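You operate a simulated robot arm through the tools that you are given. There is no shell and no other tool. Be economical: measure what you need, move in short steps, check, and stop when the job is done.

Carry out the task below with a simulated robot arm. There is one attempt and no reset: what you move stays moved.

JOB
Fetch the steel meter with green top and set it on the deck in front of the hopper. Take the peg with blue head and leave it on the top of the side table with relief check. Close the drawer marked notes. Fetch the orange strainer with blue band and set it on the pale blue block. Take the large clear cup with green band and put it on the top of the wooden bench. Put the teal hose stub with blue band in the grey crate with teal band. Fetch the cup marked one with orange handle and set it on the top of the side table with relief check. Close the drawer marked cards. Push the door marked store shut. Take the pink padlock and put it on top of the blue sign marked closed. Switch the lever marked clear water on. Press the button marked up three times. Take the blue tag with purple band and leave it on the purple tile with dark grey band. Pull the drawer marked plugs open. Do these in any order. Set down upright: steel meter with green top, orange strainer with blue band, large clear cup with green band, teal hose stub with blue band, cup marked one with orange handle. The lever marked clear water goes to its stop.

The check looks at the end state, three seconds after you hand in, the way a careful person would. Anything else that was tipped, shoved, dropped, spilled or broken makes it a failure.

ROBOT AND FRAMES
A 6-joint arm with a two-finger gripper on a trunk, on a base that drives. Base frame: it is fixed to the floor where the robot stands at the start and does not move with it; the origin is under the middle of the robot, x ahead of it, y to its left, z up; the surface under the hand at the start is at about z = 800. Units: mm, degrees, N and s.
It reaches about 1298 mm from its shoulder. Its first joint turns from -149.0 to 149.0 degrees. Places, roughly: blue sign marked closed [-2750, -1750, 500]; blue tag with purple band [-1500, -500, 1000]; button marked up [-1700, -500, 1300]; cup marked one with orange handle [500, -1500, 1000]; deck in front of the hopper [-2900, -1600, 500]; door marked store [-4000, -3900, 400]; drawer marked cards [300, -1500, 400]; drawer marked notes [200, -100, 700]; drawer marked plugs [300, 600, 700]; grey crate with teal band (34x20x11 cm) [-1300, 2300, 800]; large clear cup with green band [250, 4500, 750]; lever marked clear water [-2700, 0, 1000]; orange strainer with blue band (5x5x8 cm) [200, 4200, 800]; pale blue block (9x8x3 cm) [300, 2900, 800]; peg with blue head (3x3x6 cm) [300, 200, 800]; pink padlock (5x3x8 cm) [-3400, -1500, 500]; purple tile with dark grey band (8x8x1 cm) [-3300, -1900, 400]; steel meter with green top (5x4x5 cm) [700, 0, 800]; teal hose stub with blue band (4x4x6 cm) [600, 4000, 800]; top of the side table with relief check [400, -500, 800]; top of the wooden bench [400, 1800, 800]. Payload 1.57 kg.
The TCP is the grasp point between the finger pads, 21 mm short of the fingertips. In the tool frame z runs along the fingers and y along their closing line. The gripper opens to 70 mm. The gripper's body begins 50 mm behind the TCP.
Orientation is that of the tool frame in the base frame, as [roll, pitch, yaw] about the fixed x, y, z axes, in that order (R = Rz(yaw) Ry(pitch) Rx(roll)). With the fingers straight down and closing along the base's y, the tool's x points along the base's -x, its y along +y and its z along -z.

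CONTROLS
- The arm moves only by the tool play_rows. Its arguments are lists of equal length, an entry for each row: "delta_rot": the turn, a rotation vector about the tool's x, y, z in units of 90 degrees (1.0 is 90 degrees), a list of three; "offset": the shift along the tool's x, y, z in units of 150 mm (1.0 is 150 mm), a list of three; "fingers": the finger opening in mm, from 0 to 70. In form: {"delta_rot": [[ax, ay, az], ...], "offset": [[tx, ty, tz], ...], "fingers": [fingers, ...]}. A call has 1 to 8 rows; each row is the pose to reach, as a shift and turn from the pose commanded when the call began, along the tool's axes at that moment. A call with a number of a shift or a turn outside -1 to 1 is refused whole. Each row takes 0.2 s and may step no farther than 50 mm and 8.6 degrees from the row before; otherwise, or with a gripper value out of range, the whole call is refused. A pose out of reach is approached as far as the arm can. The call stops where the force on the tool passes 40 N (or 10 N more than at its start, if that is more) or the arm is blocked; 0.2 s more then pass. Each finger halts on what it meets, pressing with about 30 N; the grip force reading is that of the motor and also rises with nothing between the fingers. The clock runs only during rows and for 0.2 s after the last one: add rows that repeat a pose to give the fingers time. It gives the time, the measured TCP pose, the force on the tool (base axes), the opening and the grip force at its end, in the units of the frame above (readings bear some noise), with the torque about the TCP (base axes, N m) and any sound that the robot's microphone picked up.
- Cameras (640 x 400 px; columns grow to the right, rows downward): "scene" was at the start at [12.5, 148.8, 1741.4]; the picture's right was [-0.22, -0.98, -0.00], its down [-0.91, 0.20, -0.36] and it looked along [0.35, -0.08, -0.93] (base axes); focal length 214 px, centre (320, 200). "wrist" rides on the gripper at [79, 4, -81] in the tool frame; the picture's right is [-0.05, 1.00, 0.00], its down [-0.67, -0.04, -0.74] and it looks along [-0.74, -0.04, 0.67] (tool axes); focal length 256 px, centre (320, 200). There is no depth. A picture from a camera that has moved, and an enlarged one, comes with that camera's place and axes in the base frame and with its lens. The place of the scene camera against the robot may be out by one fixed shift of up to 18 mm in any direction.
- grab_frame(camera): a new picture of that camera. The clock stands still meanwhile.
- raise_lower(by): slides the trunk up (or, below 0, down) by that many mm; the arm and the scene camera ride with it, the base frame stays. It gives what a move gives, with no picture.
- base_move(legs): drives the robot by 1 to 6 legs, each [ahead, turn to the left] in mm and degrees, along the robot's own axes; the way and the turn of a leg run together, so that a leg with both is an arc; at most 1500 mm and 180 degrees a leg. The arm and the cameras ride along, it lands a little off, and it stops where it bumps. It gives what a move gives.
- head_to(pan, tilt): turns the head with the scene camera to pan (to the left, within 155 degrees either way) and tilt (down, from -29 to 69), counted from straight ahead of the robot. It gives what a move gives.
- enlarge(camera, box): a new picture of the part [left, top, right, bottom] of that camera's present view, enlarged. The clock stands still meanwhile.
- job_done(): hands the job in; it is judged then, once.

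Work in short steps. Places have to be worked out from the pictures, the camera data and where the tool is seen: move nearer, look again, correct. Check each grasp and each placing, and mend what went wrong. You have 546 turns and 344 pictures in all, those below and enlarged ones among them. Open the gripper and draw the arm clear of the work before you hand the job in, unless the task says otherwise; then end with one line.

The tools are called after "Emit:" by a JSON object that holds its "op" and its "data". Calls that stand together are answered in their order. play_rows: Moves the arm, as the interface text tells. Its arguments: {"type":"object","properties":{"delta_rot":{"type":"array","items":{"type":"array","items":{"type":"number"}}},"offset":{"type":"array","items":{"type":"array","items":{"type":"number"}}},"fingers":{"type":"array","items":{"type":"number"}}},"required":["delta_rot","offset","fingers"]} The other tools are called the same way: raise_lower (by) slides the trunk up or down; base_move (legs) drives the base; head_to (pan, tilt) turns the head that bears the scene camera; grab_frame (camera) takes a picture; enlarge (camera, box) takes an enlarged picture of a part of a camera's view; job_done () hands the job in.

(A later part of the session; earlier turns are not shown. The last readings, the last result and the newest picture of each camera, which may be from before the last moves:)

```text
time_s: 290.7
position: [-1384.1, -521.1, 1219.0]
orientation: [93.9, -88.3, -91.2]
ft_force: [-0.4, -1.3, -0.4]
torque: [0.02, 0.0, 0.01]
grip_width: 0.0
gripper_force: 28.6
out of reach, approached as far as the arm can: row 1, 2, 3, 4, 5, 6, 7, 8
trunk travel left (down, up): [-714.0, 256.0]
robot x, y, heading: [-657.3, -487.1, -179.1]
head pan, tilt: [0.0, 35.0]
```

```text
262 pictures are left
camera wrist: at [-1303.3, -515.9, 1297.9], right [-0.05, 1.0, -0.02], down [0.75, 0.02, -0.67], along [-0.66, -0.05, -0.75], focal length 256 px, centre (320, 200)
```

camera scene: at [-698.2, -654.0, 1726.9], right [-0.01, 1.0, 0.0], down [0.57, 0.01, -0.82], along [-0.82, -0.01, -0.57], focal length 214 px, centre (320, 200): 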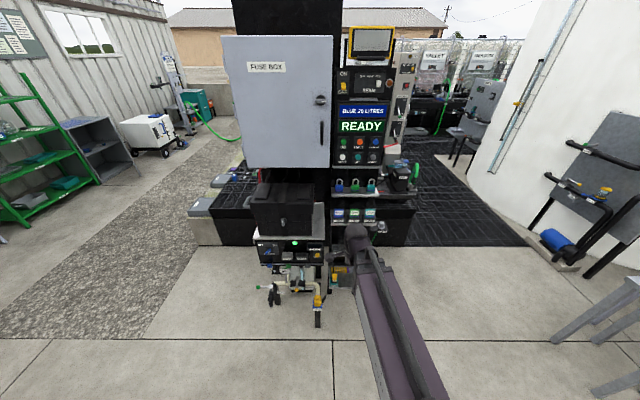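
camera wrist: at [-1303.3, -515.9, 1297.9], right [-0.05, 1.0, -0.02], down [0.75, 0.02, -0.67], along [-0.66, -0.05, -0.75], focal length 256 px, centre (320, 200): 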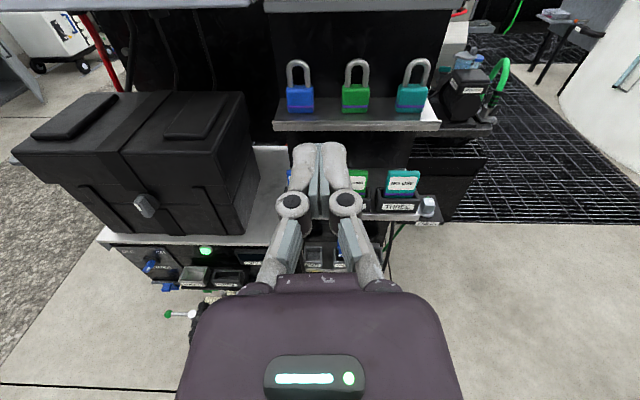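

Raise to the button's height and look.

Emit:
{"op": "raise_lower", "data": {"by": 80}}

Emit:
{"op": "grab_frame", "data": {"camera": "wrist"}}

```text
time_s: 291.9
position: [-1384.2, -521.1, 1297.3]
orientation: [97.2, -88.3, -94.5]
ft_force: [-0.6, -0.3, -0.7]
torque: [-0.02, -0.01, 0.0]
grip_width: 0.0
gripper_force: 28.8
trunk travel left (down, up): [-794.0, 176.0]
robot x, y, heading: [-662.0, -492.2, -179.2]
head pan, tilt: [0.0, 35.0]
```

```text
261 pictures are left
camera wrist: at [-1303.5, -515.7, 1377.6], right [-0.05, 1.0, -0.02], down [0.75, 0.02, -0.66], along [-0.66, -0.05, -0.75], focal length 256 px, centre (320, 200)
```

wrist: 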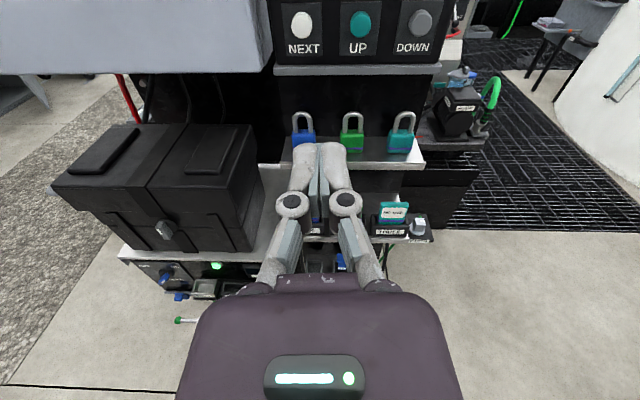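

Move ahead 150 mm and 35 mm sideways, then refine.

Emit:
{"op": "play_rows", "data": {"delta_rot": [[0, 0, 0], [0, 0, 0], [0, 0, 0], [0, 0, 0]], "offset": [[0, 0.06, 0.25], [0, 0.12, 0.5], [0, 0.18, 0.75], [0, 0.235, 1]], "fingers": [0, 0, 0, 0]}}

Emit:
{"op": "grab_frame", "data": {"camera": "wrist"}}

```text
time_s: 292.9
position: [-1536.5, -491.8, 1298.2]
orientation: [97.7, -88.5, -95.0]
ft_force: [0.0, 0.6, 0.3]
torque: [0.01, 0.0, -0.02]
grip_width: 0.0
gripper_force: 28.4
out of reach, approached as far as the arm can: row 1
trunk travel left (down, up): [-794.0, 176.0]
robot x, y, heading: [-659.3, -487.1, -179.4]
head pan, tilt: [0.0, 35.0]
```

```text
260 pictures are left
camera wrist: at [-1456.0, -487.3, 1377.2], right [-0.05, 1.0, -0.03], down [0.75, 0.02, -0.66], along [-0.66, -0.05, -0.75], focal length 256 px, centre (320, 200)
```

wrist: 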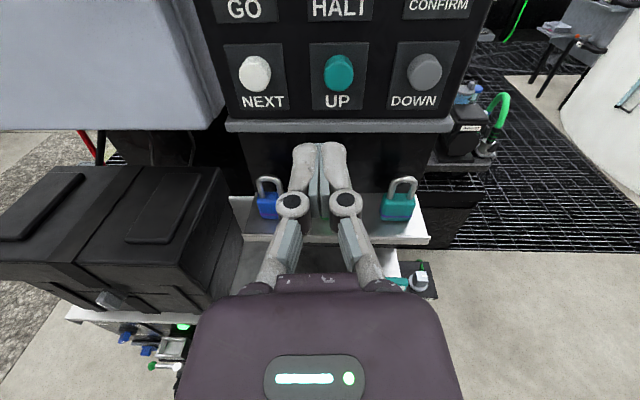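

UP triangulates to (−1704, −485, 1276). Lower 22 mm, shift and approach to 10 mm short.

Emit:
{"op": "raise_lower", "data": {"by": -22}}

Emit:
{"op": "play_rows", "data": {"delta_rot": [[0, 0, 0], [0, 0, 0], [0, 0, 0], [0, 0, 0]], "offset": [[0, 0.02, 0.25], [0, 0.04, 0.5], [0, 0.05, 0.75], [0, 0.05, 0.87]], "fingers": [0, 0, 0, 0]}}

Emit:
{"op": "grab_frame", "data": {"camera": "wrist"}}

```text
time_s: 293.6
position: [-1535.1, -493.3, 1277.3]
orientation: [96.5, -88.5, -93.8]
ft_force: [-0.2, -0.3, 0.4]
torque: [-0.01, 0.01, 0.0]
grip_width: 0.0
gripper_force: 28.5
trunk travel left (down, up): [-772.0, 198.0]
robot x, y, heading: [-660.8, -487.1, -178.9]
head pan, tilt: [0.0, 35.0]
```

```text
time_s: 294.6
position: [-1668.5, -493.2, 1275.9]
orientation: [100.0, -88.3, -97.3]
ft_force: [0.4, -0.9, -0.5]
torque: [-0.01, 0.0, -0.02]
grip_width: 0.0
gripper_force: 28.9
trunk travel left (down, up): [-772.0, 198.0]
robot x, y, heading: [-658.7, -490.3, -179.0]
head pan, tilt: [0.0, 35.0]
```

```text
259 pictures are left
camera wrist: at [-1587.5, -486.3, 1355.6], right [-0.05, 1.0, -0.02], down [0.75, 0.02, -0.66], along [-0.66, -0.05, -0.75], focal length 256 px, centre (320, 200)
```

wrist: 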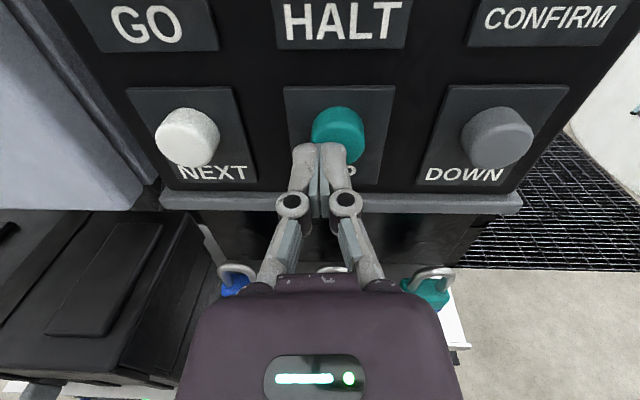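

Shift 8 mm left-ward (+y) and press forward slowly.

Emit:
{"op": "play_rows", "data": {"delta_rot": [[0, 0, 0], [0, 0, 0], [0, 0, 0], [0, 0, 0], [0, 0, 0], [0, 0, 0], [0, 0, 0], [0, 0, 0]], "offset": [[0, 0.055, 0], [0, 0.055, 0.04], [0, 0.055, 0.07], [0, 0.055, 0.09], [0, 0.055, 0.11], [0, 0.055, 0.13], [0, 0.055, 0.15], [0, 0.055, 0.17]], "fingers": [0, 0, 0, 0, 0, 0, 0, 0]}}

Emit:
{"op": "enlarge", "data": {"camera": "scene", "box": [320, 90, 400, 190]}}

```text
time_s: 296.0
position: [-1680.0, -483.1, 1279.1]
orientation: [92.5, -88.3, -90.0]
ft_force: [23.1, 1.6, -1.1]
torque: [0.04, -0.02, -0.06]
grip_width: 6.1
gripper_force: 28.8
trunk travel left (down, up): [-772.0, 198.0]
robot x, y, heading: [-659.8, -490.0, -179.2]
head pan, tilt: [0.0, 35.0]
heard: click
stopped in row 6: the force on the tool passed its limit at 42 N (the readings are from after the stop); the commanded pose is now the measured one
```

```text
4.00 times, centred on (360, 140) of scene
camera zoom: at [-694.2, -654.0, 1785.2], right [-0.01, 1.0, 0.0], down [0.57, 0.01, -0.82], along [-0.82, -0.01, -0.57], focal length 858 px, centre (160, 440)
```

zoom: 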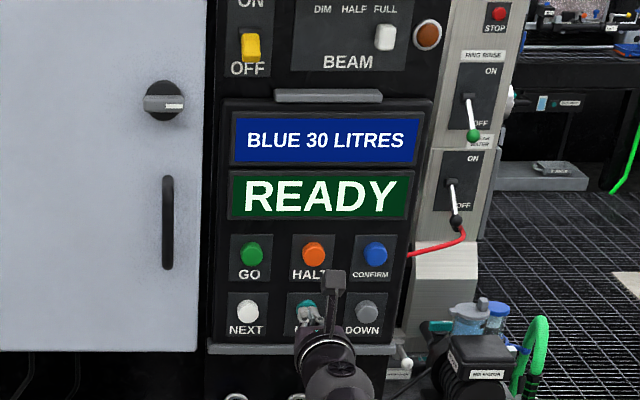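

One click: display went 20 → 30. Release fully and press again.

Emit:
{"op": "play_rows", "data": {"delta_rot": [[0, 0, 0], [0, 0, 0], [0, 0, 0]], "offset": [[0, 0, -0.08], [0, 0, -0.14], [0, 0, -0.14]], "fingers": [0, 0, 0]}}

Emit:
{"op": "play_rows", "data": {"delta_rot": [[0, 0, 0], [0, 0, 0], [0, 0, 0], [0, 0, 0], [0, 0, 0], [0, 0, 0]], "offset": [[0, 0, 0.06], [0, 0, 0.09], [0, 0, 0.11], [0, 0, 0.13], [0, 0, 0.15], [0, 0, 0.17]], "fingers": [0, 0, 0, 0, 0, 0]}}

Emit:
{"op": "play_rows", "data": {"delta_rot": [[0, 0, 0], [0, 0, 0], [0, 0, 0]], "offset": [[0, 0, -0.08], [0, 0, -0.14], [0, 0, -0.14]], "fingers": [0, 0, 0]}}

Emit:
{"op": "enlarge", "data": {"camera": "scene", "box": [320, 90, 400, 190]}}

```text
time_s: 296.8
position: [-1661.8, -483.5, 1276.0]
orientation: [96.3, -88.4, -93.6]
ft_force: [0.2, 0.3, 0.2]
torque: [-0.01, 0.01, -0.04]
grip_width: 0.0
gripper_force: 28.4
trunk travel left (down, up): [-772.0, 198.0]
robot x, y, heading: [-661.5, -487.0, -179.0]
head pan, tilt: [0.0, 35.0]
```

```text
time_s: 298.1
position: [-1678.1, -483.5, 1278.2]
orientation: [93.8, -88.4, -91.1]
ft_force: [23.6, 0.7, -0.7]
torque: [0.0, 0.01, -0.08]
grip_width: 6.2
gripper_force: 28.7
trunk travel left (down, up): [-772.0, 198.0]
robot x, y, heading: [-658.9, -489.3, -179.3]
head pan, tilt: [0.0, 35.0]
heard: click
stopped in row 6: the force on the tool passed its limit at 43 N (the readings are from after the stop); the commanded pose is now the measured one
```

```text
time_s: 298.9
position: [-1662.6, -484.2, 1276.0]
orientation: [97.5, -88.3, -94.8]
ft_force: [-0.8, -0.1, 0.2]
torque: [0.0, 0.02, 0.0]
grip_width: 0.0
gripper_force: 27.8
trunk travel left (down, up): [-772.0, 198.0]
robot x, y, heading: [-659.6, -489.7, -178.9]
head pan, tilt: [0.0, 35.0]
```

```text
4.00 times, centred on (360, 140) of scene
camera zoom: at [-698.5, -654.0, 1784.9], right [-0.01, 1.0, 0.0], down [0.57, 0.01, -0.82], along [-0.82, -0.01, -0.57], focal length 858 px, centre (160, 440)
```

zoom: 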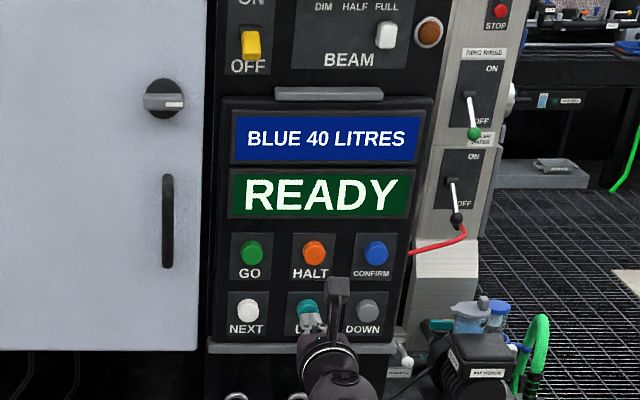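

40 litres now. Third press, then retreat.

Emit:
{"op": "play_rows", "data": {"delta_rot": [[0, 0, 0], [0, 0, 0], [0, 0, 0], [0, 0, 0], [0, 0, 0], [0, 0, 0]], "offset": [[0, 0, 0.06], [0, 0, 0.09], [0, 0, 0.11], [0, 0, 0.13], [0, 0, 0.15], [0, 0, 0.17]], "fingers": [0, 0, 0, 0, 0, 0]}}

Emit:
{"op": "play_rows", "data": {"delta_rot": [[0, 0, 0], [0, 0, 0], [0, 0, 0], [0, 0, 0], [0, 0, 0]], "offset": [[0, 0, -0.2], [0, 0, -0.4], [0, 0, -0.6], [0, 0, -0.8], [0, 0, -1]], "fingers": [0, 0, 0, 0, 0]}}

Emit:
{"op": "enlarge", "data": {"camera": "scene", "box": [320, 90, 420, 220]}}

```text
time_s: 300.1
position: [-1678.1, -484.1, 1279.2]
orientation: [94.1, -88.4, -91.4]
ft_force: [25.1, 0.8, -1.1]
torque: [-0.01, -0.06, -0.08]
grip_width: 6.2
gripper_force: 28.7
trunk travel left (down, up): [-772.0, 198.0]
robot x, y, heading: [-661.2, -488.9, -179.4]
head pan, tilt: [0.0, 35.0]
heard: click
stopped in row 6: the force on the tool passed its limit at 42 N (the readings are from after the stop); the commanded pose is now the measured one
```

```text
time_s: 301.3
position: [-1530.1, -479.9, 1276.8]
orientation: [103.3, -88.2, -100.7]
ft_force: [0.0, 0.0, -0.4]
torque: [-0.04, -0.01, -0.05]
grip_width: 0.0
gripper_force: 28.3
trunk travel left (down, up): [-772.0, 198.0]
robot x, y, heading: [-662.8, -487.0, -179.1]
head pan, tilt: [0.0, 35.0]
```

```text
3.08 times, centred on (370, 155) of scene
camera zoom: at [-697.1, -654.0, 1784.9], right [-0.01, 1.0, 0.0], down [0.57, 0.01, -0.82], along [-0.82, -0.01, -0.57], focal length 660 px, centre (166, 338)
```

zoom: 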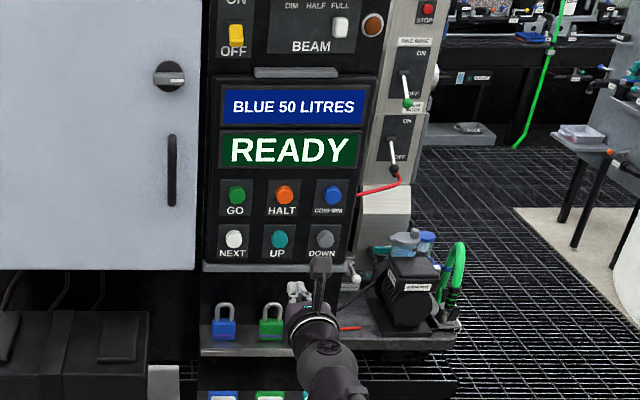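

Three presses done (50 litres). Now the tag: retract, lower, and look at slot ONE.

Emit:
{"op": "play_rows", "data": {"delta_rot": [[0, 0, 0], [0, 0, 0], [0, 0, 0], [0, 0, 0]], "offset": [[0, -0.17, -0.25], [0, -0.33, -0.5], [0, -0.5, -0.75], [0, -0.65, -0.95]], "fingers": [20, 50, 70, 70]}}

Emit:
{"op": "raise_lower", "data": {"by": -200}}

Emit:
{"op": "grab_frame", "data": {"camera": "wrist"}}

```text
time_s: 302.3
position: [-1388.7, -541.3, 1277.8]
orientation: [95.0, -88.7, -90.7]
ft_force: [0.8, -0.6, 0.6]
torque: [0.04, 0.0, 0.01]
grip_width: 69.8
gripper_force: 0.0
out of reach, approached as far as the arm can: row 2, 3, 4
trunk travel left (down, up): [-772.0, 198.0]
robot x, y, heading: [-661.1, -489.8, -179.1]
head pan, tilt: [0.0, 35.0]
```

```text
time_s: 304.5
position: [-1389.8, -541.5, 1076.8]
orientation: [93.9, -88.4, -89.5]
ft_force: [0.3, 0.3, 0.3]
torque: [0.03, -0.02, -0.05]
grip_width: 70.0
gripper_force: 0.1
trunk travel left (down, up): [-572.0, 398.0]
robot x, y, heading: [-663.4, -488.5, -179.3]
head pan, tilt: [0.0, 35.0]
```

```text
255 pictures are left
camera wrist: at [-1308.2, -533.2, 1155.9], right [-0.08, 1.0, -0.02], down [0.75, 0.04, -0.67], along [-0.66, -0.07, -0.75], focal length 256 px, centre (320, 200)
```

wrist: 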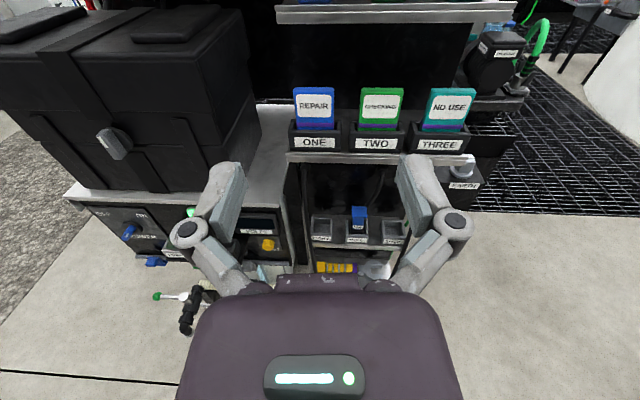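

REPAIR tag: label ≈ (−1587, −564, 1007), 49 mm wide. Correct the small yaw, advance and lower to grip height.

Emit:
{"op": "play_rows", "data": {"delta_rot": [[-0.025, 0, 0.01], [-0.051, 0, 0.019], [-0.051, 0, 0.019]], "offset": [[0, -0.05, 0.2], [0, -0.107, 0.4], [0, -0.107, 0.6]], "fingers": [66, 62, 62]}}

Emit:
{"op": "raise_lower", "data": {"by": -69}}

Emit:
{"op": "grab_frame", "data": {"camera": "wrist"}}

```text
time_s: 305.3
position: [-1478.1, -563.8, 1079.6]
orientation: [83.5, -86.2, -83.7]
ft_force: [0.1, 0.4, -0.9]
torque: [-0.08, 0.12, 0.03]
grip_width: 61.9
gripper_force: 0.0
out of reach, approached as far as the arm can: row 1
trunk travel left (down, up): [-572.0, 398.0]
robot x, y, heading: [-658.0, -487.7, -179.3]
head pan, tilt: [0.0, 35.0]
```

```text
time_s: 306.4
position: [-1477.4, -562.1, 1007.2]
orientation: [-154.2, -89.9, 154.0]
ft_force: [-0.3, 0.6, 0.1]
torque: [-0.02, -0.02, -0.01]
grip_width: 62.1
gripper_force: 0.0
trunk travel left (down, up): [-503.0, 467.0]
robot x, y, heading: [-655.9, -490.1, -179.4]
head pan, tilt: [0.0, 35.0]
```

```text
254 pictures are left
camera wrist: at [-1396.6, -559.7, 1086.7], right [0.0, 1.0, -0.05], down [0.75, -0.04, -0.66], along [-0.67, -0.04, -0.75], focal length 256 px, centre (320, 200)
```

wrist: 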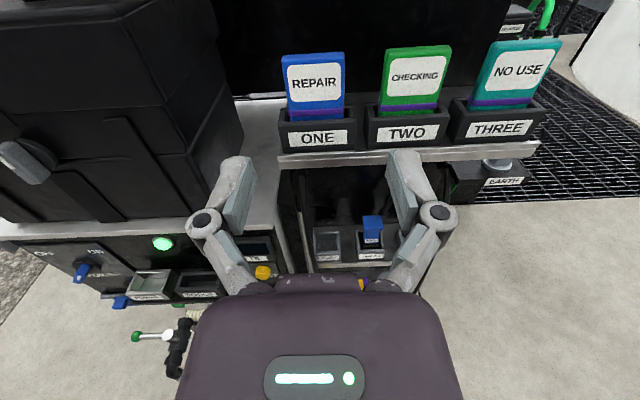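

Aligned. Advance 70 mm and re-measure.

Emit:
{"op": "play_rows", "data": {"delta_rot": [[0, 0, 0], [0, 0, 0]], "offset": [[0, 0, 0.25], [0, 0, 0.47]], "fingers": [62, 62]}}

Emit:
{"op": "grab_frame", "data": {"camera": "wrist"}}

```text
time_s: 307.0
position: [-1550.0, -563.8, 1007.4]
orientation: [-162.9, -89.7, 162.9]
ft_force: [0.0, 0.3, 0.1]
torque: [0.01, -0.01, -0.03]
grip_width: 61.9
gripper_force: 0.2
trunk travel left (down, up): [-503.0, 467.0]
robot x, y, heading: [-661.4, -489.8, -179.2]
head pan, tilt: [0.0, 35.0]
```

```text
253 pictures are left
camera wrist: at [-1468.2, -559.4, 1086.4], right [0.0, 1.0, -0.05], down [0.75, -0.04, -0.66], along [-0.66, -0.04, -0.75], focal length 256 px, centre (320, 200)
```

wrist: 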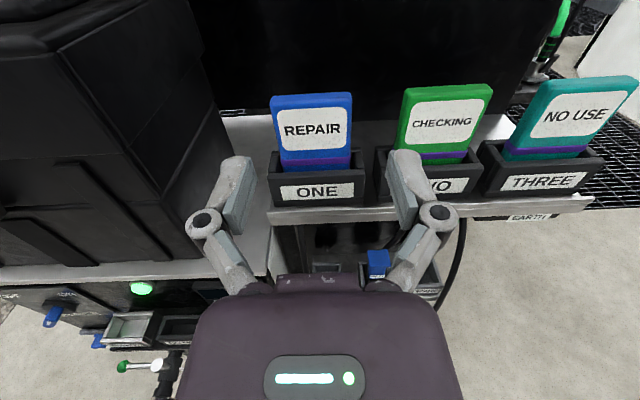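

Tag front face ≈ x −1606, centre y −569, label z 996; thickness ~15. Shift 5 mm, lower 7, advance 52 mm, then close.

Emit:
{"op": "raise_lower", "data": {"by": -7}}

Emit:
{"op": "play_rows", "data": {"delta_rot": [[0, 0, 0], [0, 0, 0], [0, 0, 0]], "offset": [[0, -0.035, 0.12], [0, -0.035, 0.24], [0, -0.035, 0.345]], "fingers": [62, 62, 62]}}

Emit:
{"op": "grab_frame", "data": {"camera": "wrist"}}

```text
time_s: 307.5
position: [-1548.2, -561.6, 1000.5]
orientation: [-160.3, -89.7, 160.1]
ft_force: [-0.1, 0.1, -0.2]
torque: [0.0, 0.0, 0.0]
grip_width: 61.9
gripper_force: 0.1
trunk travel left (down, up): [-496.0, 474.0]
robot x, y, heading: [-661.9, -490.3, -179.3]
head pan, tilt: [0.0, 35.0]
```

```text
time_s: 308.3
position: [-1599.9, -568.0, 1000.4]
orientation: [-169.4, -89.9, 169.1]
ft_force: [0.8, 0.0, -0.2]
torque: [-0.04, 0.04, -0.03]
grip_width: 62.0
gripper_force: 0.0
trunk travel left (down, up): [-496.0, 474.0]
robot x, y, heading: [-661.2, -487.6, -179.4]
head pan, tilt: [0.0, 35.0]
```

```text
252 pictures are left
camera wrist: at [-1519.7, -564.0, 1079.5], right [0.0, 1.0, -0.05], down [0.75, -0.04, -0.66], along [-0.66, -0.04, -0.75], focal length 256 px, centre (320, 200)
```

wrist: 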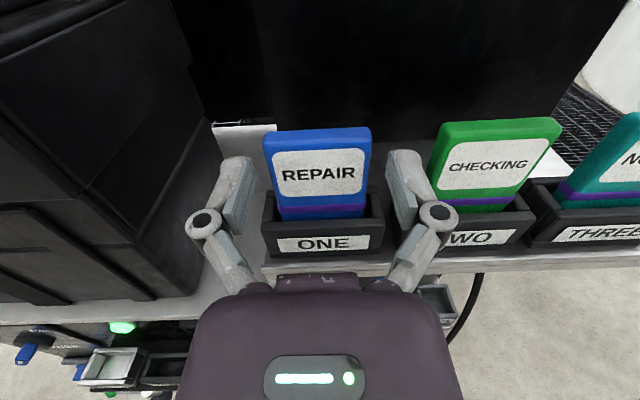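

Tag sits between the fingers, ~12 mm beyond the TCP as wanted. Close and lift.

Emit:
{"op": "play_rows", "data": {"delta_rot": [[0, 0, 0], [0, 0, 0], [0, 0, 0]], "offset": [[0, 0, 0], [0, 0, 0], [0, 0, 0]], "fingers": [40, 30, 30]}}

Emit:
{"op": "raise_lower", "data": {"by": 70}}

Emit:
{"op": "grab_frame", "data": {"camera": "wrist"}}

```text
time_s: 309.1
position: [-1599.7, -568.6, 1000.0]
orientation: [-164.8, -89.8, 164.8]
ft_force: [-0.7, 0.6, 0.6]
torque: [0.02, -0.02, 0.0]
grip_width: 29.9
gripper_force: 0.0
trunk travel left (down, up): [-496.0, 474.0]
robot x, y, heading: [-661.9, -484.5, -179.0]
head pan, tilt: [0.0, 35.0]
```

```text
time_s: 310.2
position: [-1599.7, -567.3, 1070.0]
orientation: [-166.0, -89.8, 165.7]
ft_force: [0.6, 0.8, 0.5]
torque: [0.02, 0.0, 0.01]
grip_width: 30.2
gripper_force: 0.3
trunk travel left (down, up): [-566.0, 404.0]
robot x, y, heading: [-660.8, -486.2, -179.1]
head pan, tilt: [0.0, 35.0]
```

```text
251 pictures are left
camera wrist: at [-1519.4, -564.0, 1149.5], right [0.0, 1.0, -0.05], down [0.75, -0.04, -0.66], along [-0.66, -0.04, -0.75], focal length 256 px, centre (320, 200)
```

wrist: 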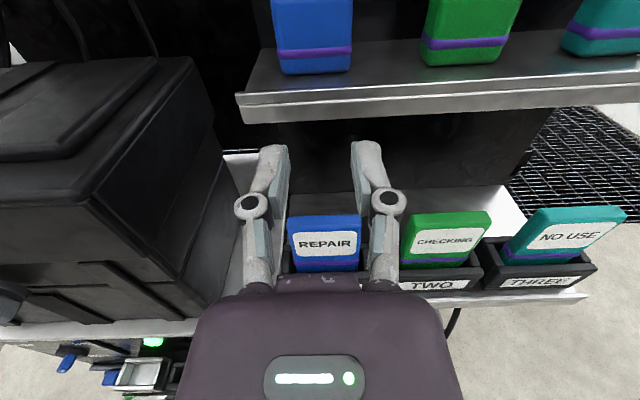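

Missed: fingers were just in front of the tag. Re-triangulating: tag face x≈−1621, width ≈57, label z≈987. Open wide, go down to z≈991 and advance 20 mm further.

Emit:
{"op": "play_rows", "data": {"delta_rot": [[0, 0, 0], [0, 0, 0], [0, 0, 0]], "offset": [[0, 0, -0.1], [0, -0.01, -0.15], [0, -0.01, -0.15]], "fingers": [50, 70, 70]}}

Emit:
{"op": "raise_lower", "data": {"by": -79}}

Emit:
{"op": "play_rows", "data": {"delta_rot": [[0, 0, 0], [0, 0, 0], [0, 0, 0]], "offset": [[0, 0, 0.1], [0, 0, 0.2], [0, 0, 0.28]], "fingers": [70, 70, 70]}}

Emit:
{"op": "grab_frame", "data": {"camera": "wrist"}}

```text
time_s: 311.0
position: [-1577.8, -569.6, 1069.9]
orientation: [-163.2, -89.8, 163.0]
ft_force: [-0.3, -0.4, -0.1]
torque: [-0.03, 0.01, 0.02]
grip_width: 70.3
gripper_force: 0.0
trunk travel left (down, up): [-566.0, 404.0]
robot x, y, heading: [-659.5, -490.8, -179.2]
head pan, tilt: [0.0, 35.0]
```

```text
time_s: 312.2
position: [-1579.3, -569.5, 992.2]
orientation: [-163.3, -89.8, 163.2]
ft_force: [0.4, 0.0, 0.1]
torque: [0.0, 0.02, -0.02]
grip_width: 70.2
gripper_force: 0.0
trunk travel left (down, up): [-487.0, 483.0]
robot x, y, heading: [-663.3, -486.5, -179.3]
head pan, tilt: [0.0, 35.0]
```

```text
time_s: 313.0
position: [-1621.0, -567.9, 990.9]
orientation: [-167.2, -89.6, 166.9]
ft_force: [1.3, 0.6, 1.0]
torque: [-0.01, 0.03, -0.01]
grip_width: 69.9
gripper_force: 0.0
trunk travel left (down, up): [-487.0, 483.0]
robot x, y, heading: [-658.7, -490.4, -179.3]
head pan, tilt: [0.0, 35.0]
```

```text
250 pictures are left
camera wrist: at [-1539.7, -564.1, 1070.4], right [0.0, 1.0, -0.05], down [0.75, -0.04, -0.66], along [-0.66, -0.04, -0.75], focal length 256 px, centre (320, 200)
```

wrist: 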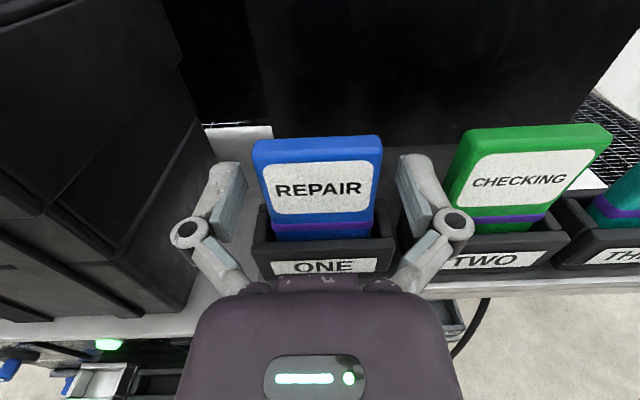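

Now the tag fills the space between the fingers. Close.

Emit:
{"op": "play_rows", "data": {"delta_rot": [[0, 0, 0], [0, 0, 0], [0, 0, 0]], "offset": [[0, 0, 0], [0, 0, 0], [0, 0, 0]], "fingers": [58, 45, 40]}}

```text
time_s: 313.8
position: [-1621.2, -568.9, 991.1]
orientation: [-166.7, -89.6, 166.5]
ft_force: [0.7, -0.1, 0.5]
torque: [0.05, 0.0, 0.0]
grip_width: 50.4
gripper_force: 30.3
trunk travel left (down, up): [-487.0, 483.0]
robot x, y, heading: [-659.1, -487.6, -178.9]
head pan, tilt: [0.0, 35.0]
```

Gripped at 50 mm. Lift out of the slot.

Emit:
{"op": "raise_lower", "data": {"by": 60}}

Emit:
{"op": "grab_frame", "data": {"camera": "wrist"}}

```text
time_s: 314.8
position: [-1620.4, -567.5, 1051.8]
orientation: [-167.1, -89.6, 167.0]
ft_force: [0.3, 0.7, -1.0]
torque: [0.01, 0.01, 0.03]
grip_width: 50.5
gripper_force: 30.0
trunk travel left (down, up): [-547.0, 423.0]
robot x, y, heading: [-660.4, -485.5, -179.1]
head pan, tilt: [0.0, 35.0]
```

```text
249 pictures are left
camera wrist: at [-1539.5, -564.3, 1130.4], right [0.0, 1.0, -0.05], down [0.75, -0.04, -0.66], along [-0.66, -0.04, -0.75], focal length 256 px, centre (320, 200)
```

wrist: 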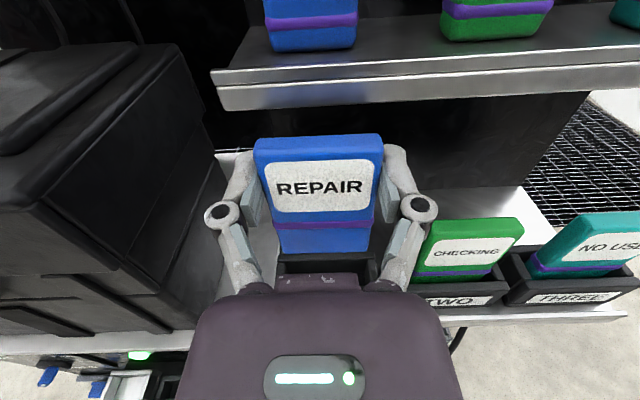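

Tag is out. Retract straight back.

Emit:
{"op": "play_rows", "data": {"delta_rot": [[0, 0, 0], [0, 0, 0], [0, 0, 0], [0, 0, 0]], "offset": [[0, 0, -0.25], [0, 0, -0.5], [0, 0, -0.75], [0, 0, -1]], "fingers": [40, 40, 40, 40]}}

Emit:
{"op": "grab_frame", "data": {"camera": "wrist"}}

```text
time_s: 315.8
position: [-1468.8, -569.3, 1052.5]
orientation: [-145.1, -89.8, 144.9]
ft_force: [0.2, -0.5, -0.8]
torque: [0.03, 0.0, -0.02]
grip_width: 50.4
gripper_force: 29.8
trunk travel left (down, up): [-547.0, 423.0]
robot x, y, heading: [-658.3, -486.8, -179.3]
head pan, tilt: [0.0, 35.0]
```

```text
248 pictures are left
camera wrist: at [-1388.7, -565.1, 1131.0], right [0.0, 1.0, -0.05], down [0.75, -0.04, -0.67], along [-0.67, -0.04, -0.74], focal length 256 px, centre (320, 200)
```

wrist: 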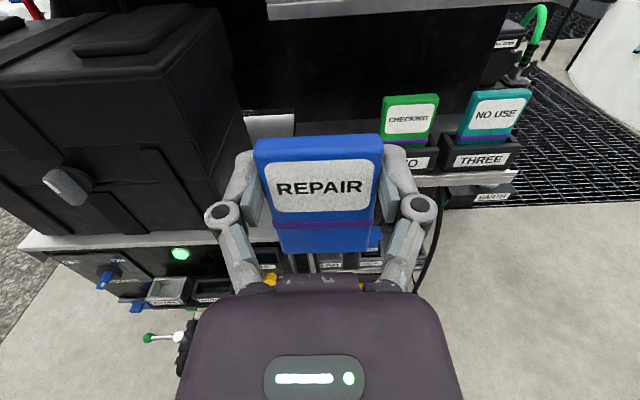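

Held well. Drive around south to the gravel side of the deck.

Emit:
{"op": "base_move", "data": {"legs": [[0, 90], [1000, 0], [1000, 0], [0, -90], [1200, 0]]}}

Emit:
{"op": "head_to", "data": {"pan": 0, "tilt": 25}}

Emit:
{"op": "grab_frame", "data": {"camera": "scene"}}

```text
time_s: 346.3
position: [-2619.2, -2597.8, 1050.3]
orientation: [-147.8, -89.9, 148.8]
ft_force: [-0.8, 1.7, 0.5]
torque: [-0.03, 0.01, -0.03]
grip_width: 50.5
gripper_force: 30.4
trunk travel left (down, up): [-547.0, 423.0]
robot x, y, heading: [-1808.0, -2501.8, -178.4]
head pan, tilt: [0.0, 35.0]
```

```text
time_s: 347.1
position: [-2618.7, -2598.7, 1051.2]
orientation: [-147.8, -89.9, 148.8]
ft_force: [0.1, -0.3, 0.0]
torque: [-0.02, -0.01, -0.02]
grip_width: 50.3
gripper_force: 29.7
trunk travel left (down, up): [-547.0, 423.0]
robot x, y, heading: [-1810.9, -2502.1, -178.5]
head pan, tilt: [0.0, 25.0]
```

```text
247 pictures are left
camera scene: at [-1849.2, -2667.1, 1575.6], right [-0.03, 1.0, 0.0], down [0.42, 0.01, -0.91], along [-0.91, -0.03, -0.42], focal length 214 px, centre (320, 200)
```

scene: 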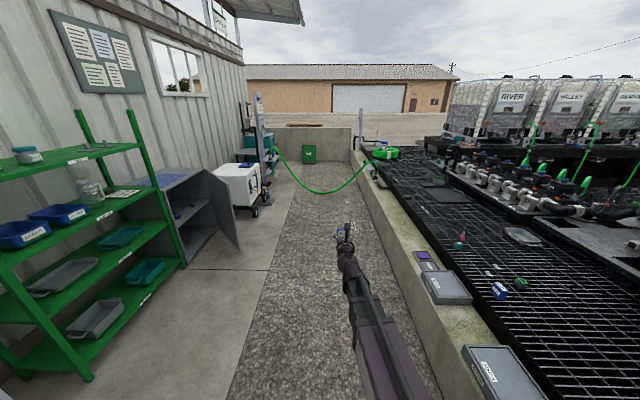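

Path is free. Drive ahead 1370 and turn right to face the deck.

Emit:
{"op": "base_move", "data": {"legs": [[1370, 0], [0, -91]]}}

Emit:
{"op": "head_to", "data": {"pan": 0, "tilt": 45}}

Emit:
{"op": "grab_frame", "data": {"camera": "scene"}}

Emit:
{"op": "grab_frame", "data": {"camera": "wrist"}}

```text
time_s: 361.1
position: [-3181.5, -1707.0, 1053.0]
orientation: [-148.2, -89.9, 54.7]
ft_force: [0.0, 0.1, -0.6]
torque: [-0.03, 0.02, -0.01]
grip_width: 50.8
gripper_force: 30.1
trunk travel left (down, up): [-547.0, 423.0]
robot x, y, heading: [-3121.3, -2522.0, 87.5]
head pan, tilt: [0.0, 25.0]
```

```text
time_s: 362.0
position: [-3180.5, -1706.3, 1051.3]
orientation: [-151.3, -89.9, 57.5]
ft_force: [-0.3, 0.0, -0.5]
torque: [0.01, 0.01, 0.01]
grip_width: 50.8
gripper_force: 29.9
trunk travel left (down, up): [-547.0, 423.0]
robot x, y, heading: [-3122.2, -2523.2, 87.7]
head pan, tilt: [0.0, 45.0]
```

```text
246 pictures are left
camera scene: at [-3285.6, -2473.1, 1545.1], right [1.0, -0.04, 0.0], down [-0.03, -0.71, -0.71], along [0.03, 0.71, -0.71], focal length 214 px, centre (320, 200)
```

scene: 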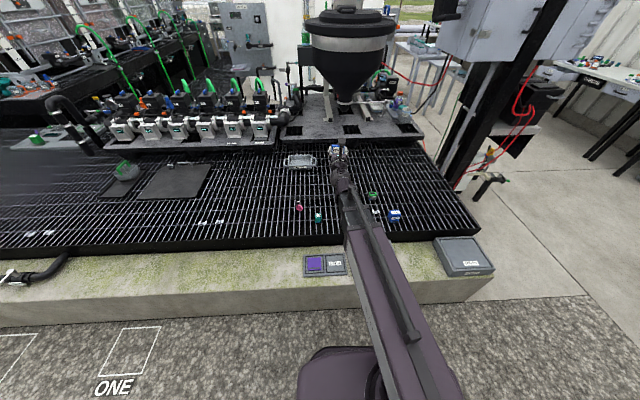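

```text
245 pictures are left
camera wrist: at [-3181.7, -1788.3, 1130.7], right [1.0, -0.06, -0.05], down [-0.08, -0.74, -0.66], along [0.0, 0.67, -0.74], focal length 256 px, centre (320, 200)
```

wrist: 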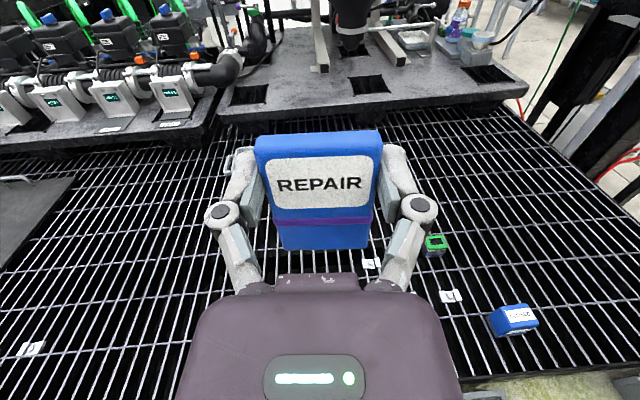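

The tile is at about (−3288, −1886). Rotate the hand to point down while moving over it.

Emit:
{"op": "play_rows", "data": {"delta_rot": [[0, -0.094, 0], [0, -0.188, 0], [0, -0.282, 0], [0, -0.376, 0], [0, -0.47, 0], [0, -0.564, 0], [0, -0.658, 0], [0, -0.75, 0]], "offset": [[0, -0.09, -0.12], [0, -0.18, -0.25], [0, -0.27, -0.37], [0, -0.36, -0.5], [0, -0.45, -0.62], [0, -0.54, -0.75], [0, -0.63, -0.87], [0, -0.71, -1]], "fingers": [40, 40, 40, 40, 40, 40, 40, 40]}}

Emit:
{"op": "play_rows", "data": {"delta_rot": [[0, -0.083, 0], [0, -0.166, 0], [0, -0.25, 0]], "offset": [[0, 0, 0], [0, 0, 0], [0, 0, 0]], "fingers": [40, 40, 40]}}

Emit:
{"op": "grab_frame", "data": {"camera": "wrist"}}

Emit:
{"op": "enlarge", "data": {"camera": "scene", "box": [260, 160, 420, 300]}}

```text
time_s: 363.8
position: [-3311.5, -1864.3, 885.9]
orientation: [175.0, -25.1, 86.5]
ft_force: [0.3, -1.2, -0.5]
torque: [0.01, 0.0, -0.01]
grip_width: 50.5
gripper_force: 30.0
out of reach, approached as far as the arm can: row 1, 2, 3, 4, 5, 6, 7, 8
trunk travel left (down, up): [-547.0, 423.0]
robot x, y, heading: [-3115.7, -2522.4, 87.5]
head pan, tilt: [0.0, 45.0]
```

```text
time_s: 364.6
position: [-3315.4, -1859.0, 873.6]
orientation: [165.8, -7.6, 85.4]
ft_force: [0.3, 0.4, -0.9]
torque: [0.03, -0.01, -0.01]
grip_width: 50.4
gripper_force: 30.1
out of reach, approached as far as the arm can: row 1, 2, 3
trunk travel left (down, up): [-547.0, 423.0]
robot x, y, heading: [-3120.8, -2518.8, 87.6]
head pan, tilt: [0.0, 45.0]
```

```text
244 pictures are left
camera wrist: at [-3325.8, -1791.2, 962.4], right [0.96, -0.16, 0.24], down [-0.28, -0.74, 0.62], along [0.07, -0.66, -0.75], focal length 256 px, centre (320, 200)
```

wrist: 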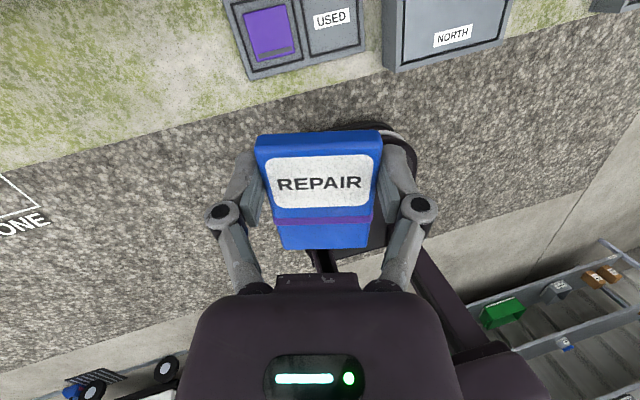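

```text
2.86 times, centred on (340, 230) of scene
camera zoom: at [-3285.3, -2473.0, 1545.1], right [1.0, -0.04, 0.0], down [-0.03, -0.71, -0.71], along [0.03, 0.71, -0.71], focal length 613 px, centre (263, 114)
```

zoom: 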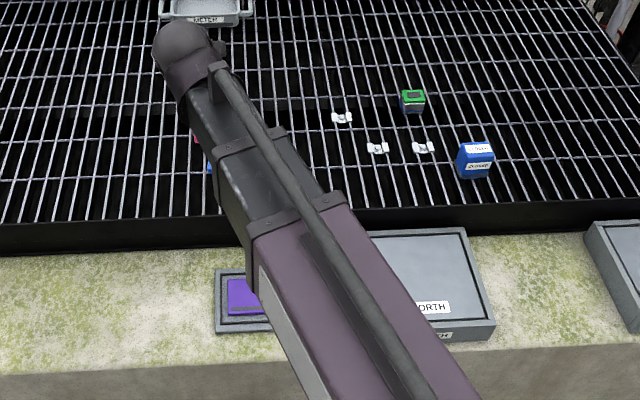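

Tile sits at ≈(−3300, −1858, ~410). The hand ended tilted (inner reach); level it now.

Emit:
{"op": "play_rows", "data": {"delta_rot": [[0.053, -0.028, -0.003], [0.105, -0.056, -0.006], [0.158, -0.084, -0.01]], "offset": [[0, 0.03, 0], [0, 0.06, 0], [0, 0.1, 0]], "fingers": [40, 40, 40]}}

```text
time_s: 365.4
position: [-3303.0, -1860.6, 873.1]
orientation: [165.5, -7.2, 86.2]
ft_force: [-0.4, -0.1, 0.3]
torque: [-0.02, -0.03, -0.01]
grip_width: 50.6
gripper_force: 29.6
out of reach, approached as far as the arm can: row 1, 2, 3
trunk travel left (down, up): [-547.0, 423.0]
robot x, y, heading: [-3119.1, -2521.3, 87.2]
head pan, tilt: [0.0, 45.0]
```

A wrist limit blocks this orientation. Rotate about the vertical toward the usual camera side (yaw +107°) to become level again.

Emit:
{"op": "play_rows", "data": {"delta_rot": [[0, 0, -0.094], [0, 0, -0.188], [0, 0, -0.282], [0, 0, -0.376], [0, 0, -0.47], [0, 0, -0.564], [0, 0, -0.658], [0, 0, -0.75]], "offset": [[0, 0, 0], [0, 0, 0], [0, 0, 0], [0, 0, 0], [0, 0, 0], [0, 0, 0], [0, 0, 0], [0, 0, 0]], "fingers": [40, 40, 40, 40, 40, 40, 40, 40]}}

```text
time_s: 367.2
position: [-3303.2, -1859.8, 873.0]
orientation: [167.6, 10.5, 151.9]
ft_force: [-0.1, 0.1, -1.1]
torque: [-0.04, 0.02, -0.04]
grip_width: 50.4
gripper_force: 29.4
trunk travel left (down, up): [-547.0, 423.0]
robot x, y, heading: [-3122.4, -2522.0, 87.0]
head pan, tilt: [0.0, 45.0]
```

Level the hand and align yaw to 180°.

Emit:
{"op": "play_rows", "data": {"delta_rot": [[0.046, 0.039, 0.003], [0.092, 0.078, 0.006], [0.138, 0.117, 0.01]], "offset": [[0, 0, 0], [0, 0, 0], [0, 0, 0]], "fingers": [40, 40, 40]}}

Emit:
{"op": "play_rows", "data": {"delta_rot": [[0, 0, -0.08], [0, 0, -0.16], [0, 0, -0.24], [0, 0, -0.315]], "offset": [[0, 0, 0], [0, 0, 0], [0, 0, 0], [0, 0, 0]], "fingers": [40, 40, 40, 40]}}

Emit:
{"op": "grab_frame", "data": {"camera": "wrist"}}

```text
time_s: 368.0
position: [-3303.6, -1859.4, 873.0]
orientation: [167.6, 10.4, 150.8]
ft_force: [-0.2, -0.1, 0.9]
torque: [-0.01, -0.01, 0.03]
grip_width: 50.6
gripper_force: 29.5
out of reach, approached as far as the arm can: row 1, 2, 3
trunk travel left (down, up): [-547.0, 423.0]
robot x, y, heading: [-3123.0, -2521.6, 87.6]
head pan, tilt: [0.0, 45.0]
```

```text
time_s: 369.0
position: [-3302.1, -1860.2, 873.2]
orientation: [174.0, 14.9, 179.6]
ft_force: [-0.3, 0.4, -0.7]
torque: [-0.01, 0.01, 0.01]
grip_width: 50.5
gripper_force: 29.3
trunk travel left (down, up): [-547.0, 423.0]
robot x, y, heading: [-3121.6, -2520.6, 87.5]
head pan, tilt: [0.0, 45.0]
```

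```text
242 pictures are left
camera wrist: at [-3400.6, -1863.8, 930.6], right [0.03, 0.99, 0.11], down [0.45, -0.12, 0.88], along [0.89, 0.02, -0.45], focal length 256 px, centre (320, 200)
```

wrist: 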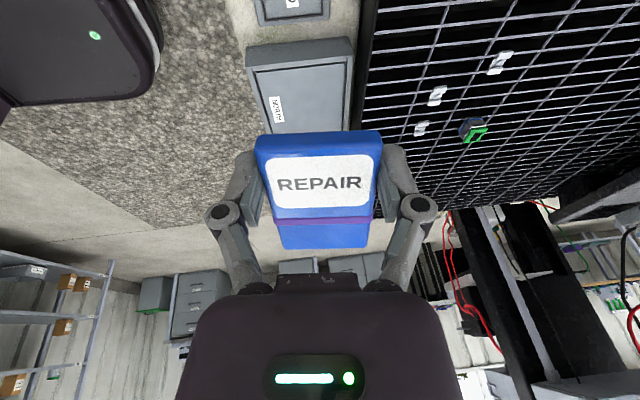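

The wrist keeps a 16° lean toward +x, which is actually useful: with the tag's long (lower) end on the low side it can be set down edge-first. Rotate the hand 180° about its axis.

Emit:
{"op": "play_rows", "data": {"delta_rot": [[0, 0, 0.094], [0, 0, 0.188], [0, 0, 0.282], [0, 0, 0.376], [0, 0, 0.47], [0, 0, 0.564], [0, 0, 0.658], [0, 0, 0.75]], "offset": [[0, 0, 0], [0, 0, 0], [0, 0, 0], [0, 0, 0], [0, 0, 0], [0, 0, 0], [0, 0, 0], [0, 0, 0]], "fingers": [40, 40, 40, 40, 40, 40, 40, 40]}}

Emit:
{"op": "play_rows", "data": {"delta_rot": [[0, 0, 0.094], [0, 0, 0.188], [0, 0, 0.282], [0, 0, 0.376], [0, 0, 0.47], [0, 0, 0.564], [0, 0, 0.658], [0, 0, 0.75]], "offset": [[0, 0, 0], [0, 0, 0], [0, 0, 0], [0, 0, 0], [0, 0, 0], [0, 0, 0], [0, 0, 0], [0, 0, 0]], "fingers": [40, 40, 40, 40, 40, 40, 40, 40]}}

Emit:
{"op": "play_rows", "data": {"delta_rot": [[0, 0, 0.094], [0, 0, 0.188], [0, 0, 0.282], [0, 0, 0.376], [0, 0, 0.45]], "offset": [[0, 0, 0], [0, 0, 0], [0, 0, 0], [0, 0, 0], [0, 0, 0]], "fingers": [40, 40, 40, 40, 40]}}

Emit:
{"op": "grab_frame", "data": {"camera": "wrist"}}

```text
time_s: 370.8
position: [-3302.8, -1858.6, 872.6]
orientation: [163.9, 0.4, 112.6]
ft_force: [0.1, 0.0, -0.4]
torque: [0.03, -0.03, -0.01]
grip_width: 50.6
gripper_force: 29.7
trunk travel left (down, up): [-547.0, 423.0]
robot x, y, heading: [-3121.6, -2520.4, 87.6]
head pan, tilt: [0.0, 45.0]
```

```text
time_s: 372.6
position: [-3302.9, -1859.6, 873.0]
orientation: [173.4, -14.8, 46.0]
ft_force: [0.0, -0.2, -0.2]
torque: [-0.02, -0.01, 0.0]
grip_width: 50.7
gripper_force: 30.3
trunk travel left (down, up): [-547.0, 423.0]
robot x, y, heading: [-3121.5, -2517.9, 87.4]
head pan, tilt: [0.0, 45.0]
```

```text
time_s: 373.8
position: [-3303.2, -1860.9, 872.1]
orientation: [-175.2, -15.5, 4.1]
ft_force: [0.1, -0.1, -0.3]
torque: [-0.01, 0.01, 0.02]
grip_width: 50.6
gripper_force: 29.4
trunk travel left (down, up): [-547.0, 423.0]
robot x, y, heading: [-3118.6, -2522.3, 87.6]
head pan, tilt: [0.0, 45.0]
```

```text
241 pictures are left
camera wrist: at [-3247.6, -1867.1, 971.5], right [0.04, -0.99, -0.09], down [-0.84, -0.09, 0.54], along [-0.55, 0.06, -0.84], focal length 256 px, centre (320, 200)
```

wrist: 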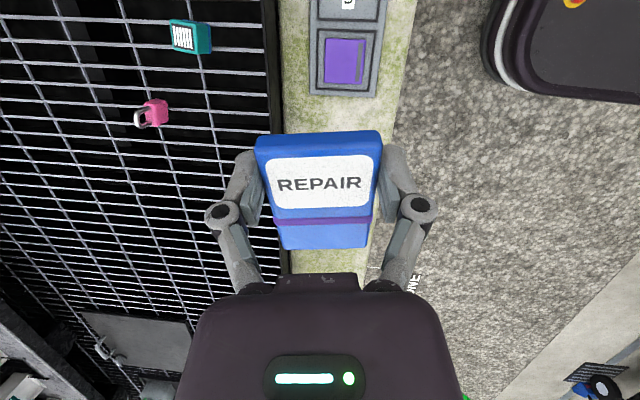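

Tile is at ≈(−3294, −1860). Shift +24 mm in x and lower 390 mm, then look.

Emit:
{"op": "play_rows", "data": {"delta_rot": [[0, 0, 0]], "offset": [[0.154, 0, 0.043]], "fingers": [40]}}

Emit:
{"op": "raise_lower", "data": {"by": -370}}

Emit:
{"op": "grab_frame", "data": {"camera": "wrist"}}

Emit:
{"op": "grab_frame", "data": {"camera": "scene"}}

```text
time_s: 374.2
position: [-3278.1, -1857.0, 872.6]
orientation: [-175.3, -15.4, 4.1]
ft_force: [-0.7, -0.1, 0.1]
torque: [0.0, -0.02, 0.01]
grip_width: 50.5
gripper_force: 30.5
trunk travel left (down, up): [-547.0, 423.0]
robot x, y, heading: [-3122.2, -2523.7, 87.6]
head pan, tilt: [0.0, 45.0]
```

```text
time_s: 377.8
position: [-3278.8, -1857.0, 502.5]
orientation: [-175.1, -15.3, 4.0]
ft_force: [0.2, 0.4, -0.7]
torque: [0.0, -0.03, -0.01]
grip_width: 50.5
gripper_force: 29.8
trunk travel left (down, up): [-177.0, 793.0]
robot x, y, heading: [-3120.3, -2522.0, 87.6]
head pan, tilt: [0.0, 45.0]
```

```text
240 pictures are left
camera wrist: at [-3223.3, -1864.2, 601.6], right [0.04, -0.99, -0.09], down [-0.84, -0.09, 0.54], along [-0.55, 0.06, -0.84], focal length 256 px, centre (320, 200)
```

wrist: 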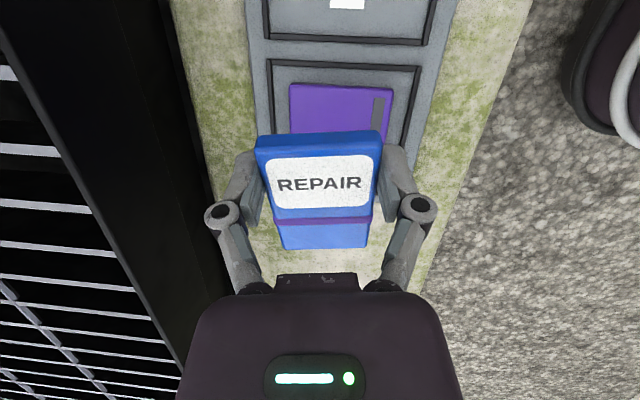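

```text
239 pictures are left
camera scene: at [-3285.5, -2473.2, 1175.1], right [1.0, -0.04, 0.0], down [-0.03, -0.71, -0.71], along [0.03, 0.71, -0.71], focal length 214 px, centre (320, 200)
```

scene: 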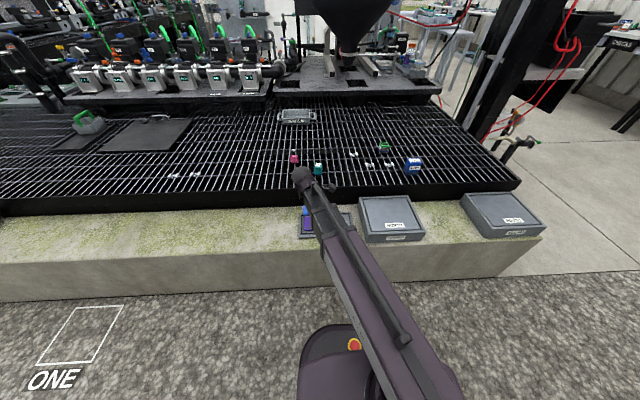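

Tile top is z≈381, centre (−3297, −1859): good. Lower 85 mm, then carefully to contact.

Emit:
{"op": "raise_lower", "data": {"by": -82}}

Emit:
{"op": "grab_frame", "data": {"camera": "wrist"}}

```text
time_s: 378.9
position: [-3279.7, -1858.3, 421.0]
orientation: [-175.1, -15.4, 4.1]
ft_force: [1.9, 0.3, 6.8]
torque: [-0.22, 0.16, 0.05]
grip_width: 50.9
gripper_force: 29.9
trunk travel left (down, up): [-95.0, 875.0]
robot x, y, heading: [-3119.1, -2521.3, 87.2]
head pan, tilt: [0.0, 45.0]
```

```text
238 pictures are left
camera wrist: at [-3223.1, -1864.5, 520.0], right [0.04, -0.99, -0.09], down [-0.84, -0.09, 0.54], along [-0.55, 0.06, -0.84], focal length 256 px, centre (320, 200)
```

wrist: 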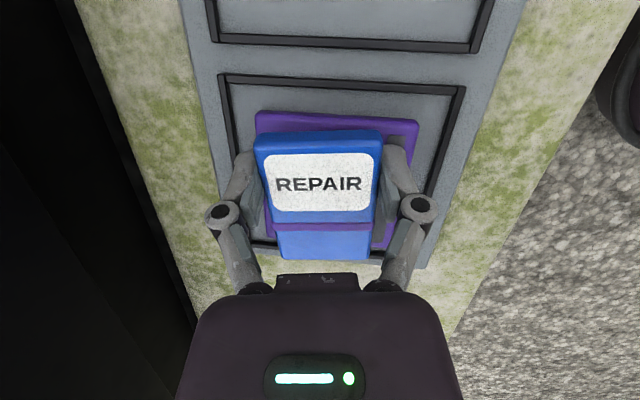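

Contact at z≈421, tag over the tile. Open gently.

Emit:
{"op": "play_rows", "data": {"delta_rot": [[0, 0, 0], [0, 0, 0], [0, 0, 0], [0, 0, 0]], "offset": [[0, 0, 0], [0, 0, 0], [0, 0, 0], [0, 0, 0]], "fingers": [53, 57, 61, 64]}}

Emit:
{"op": "grab_frame", "data": {"camera": "wrist"}}

```text
time_s: 379.9
position: [-3279.0, -1857.1, 421.7]
orientation: [-175.2, -15.4, 4.1]
ft_force: [0.6, 0.6, 0.2]
torque: [0.01, -0.03, 0.02]
grip_width: 64.2
gripper_force: 0.0
trunk travel left (down, up): [-95.0, 875.0]
robot x, y, heading: [-3122.7, -2521.2, 87.5]
head pan, tilt: [0.0, 45.0]
```

```text
237 pictures are left
camera wrist: at [-3223.3, -1864.3, 519.6], right [0.04, -0.99, -0.09], down [-0.84, -0.09, 0.54], along [-0.55, 0.06, -0.84], focal length 256 px, centre (320, 200)
```

wrist: 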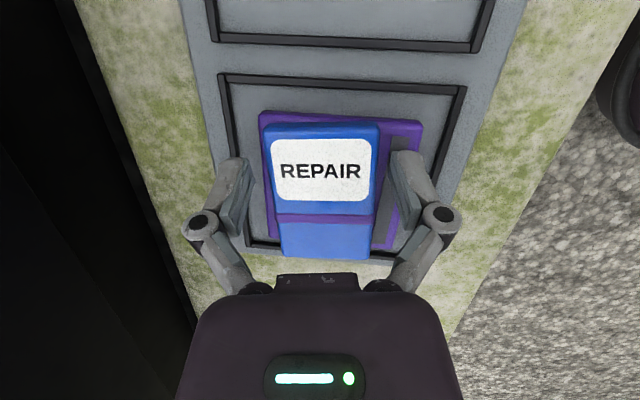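

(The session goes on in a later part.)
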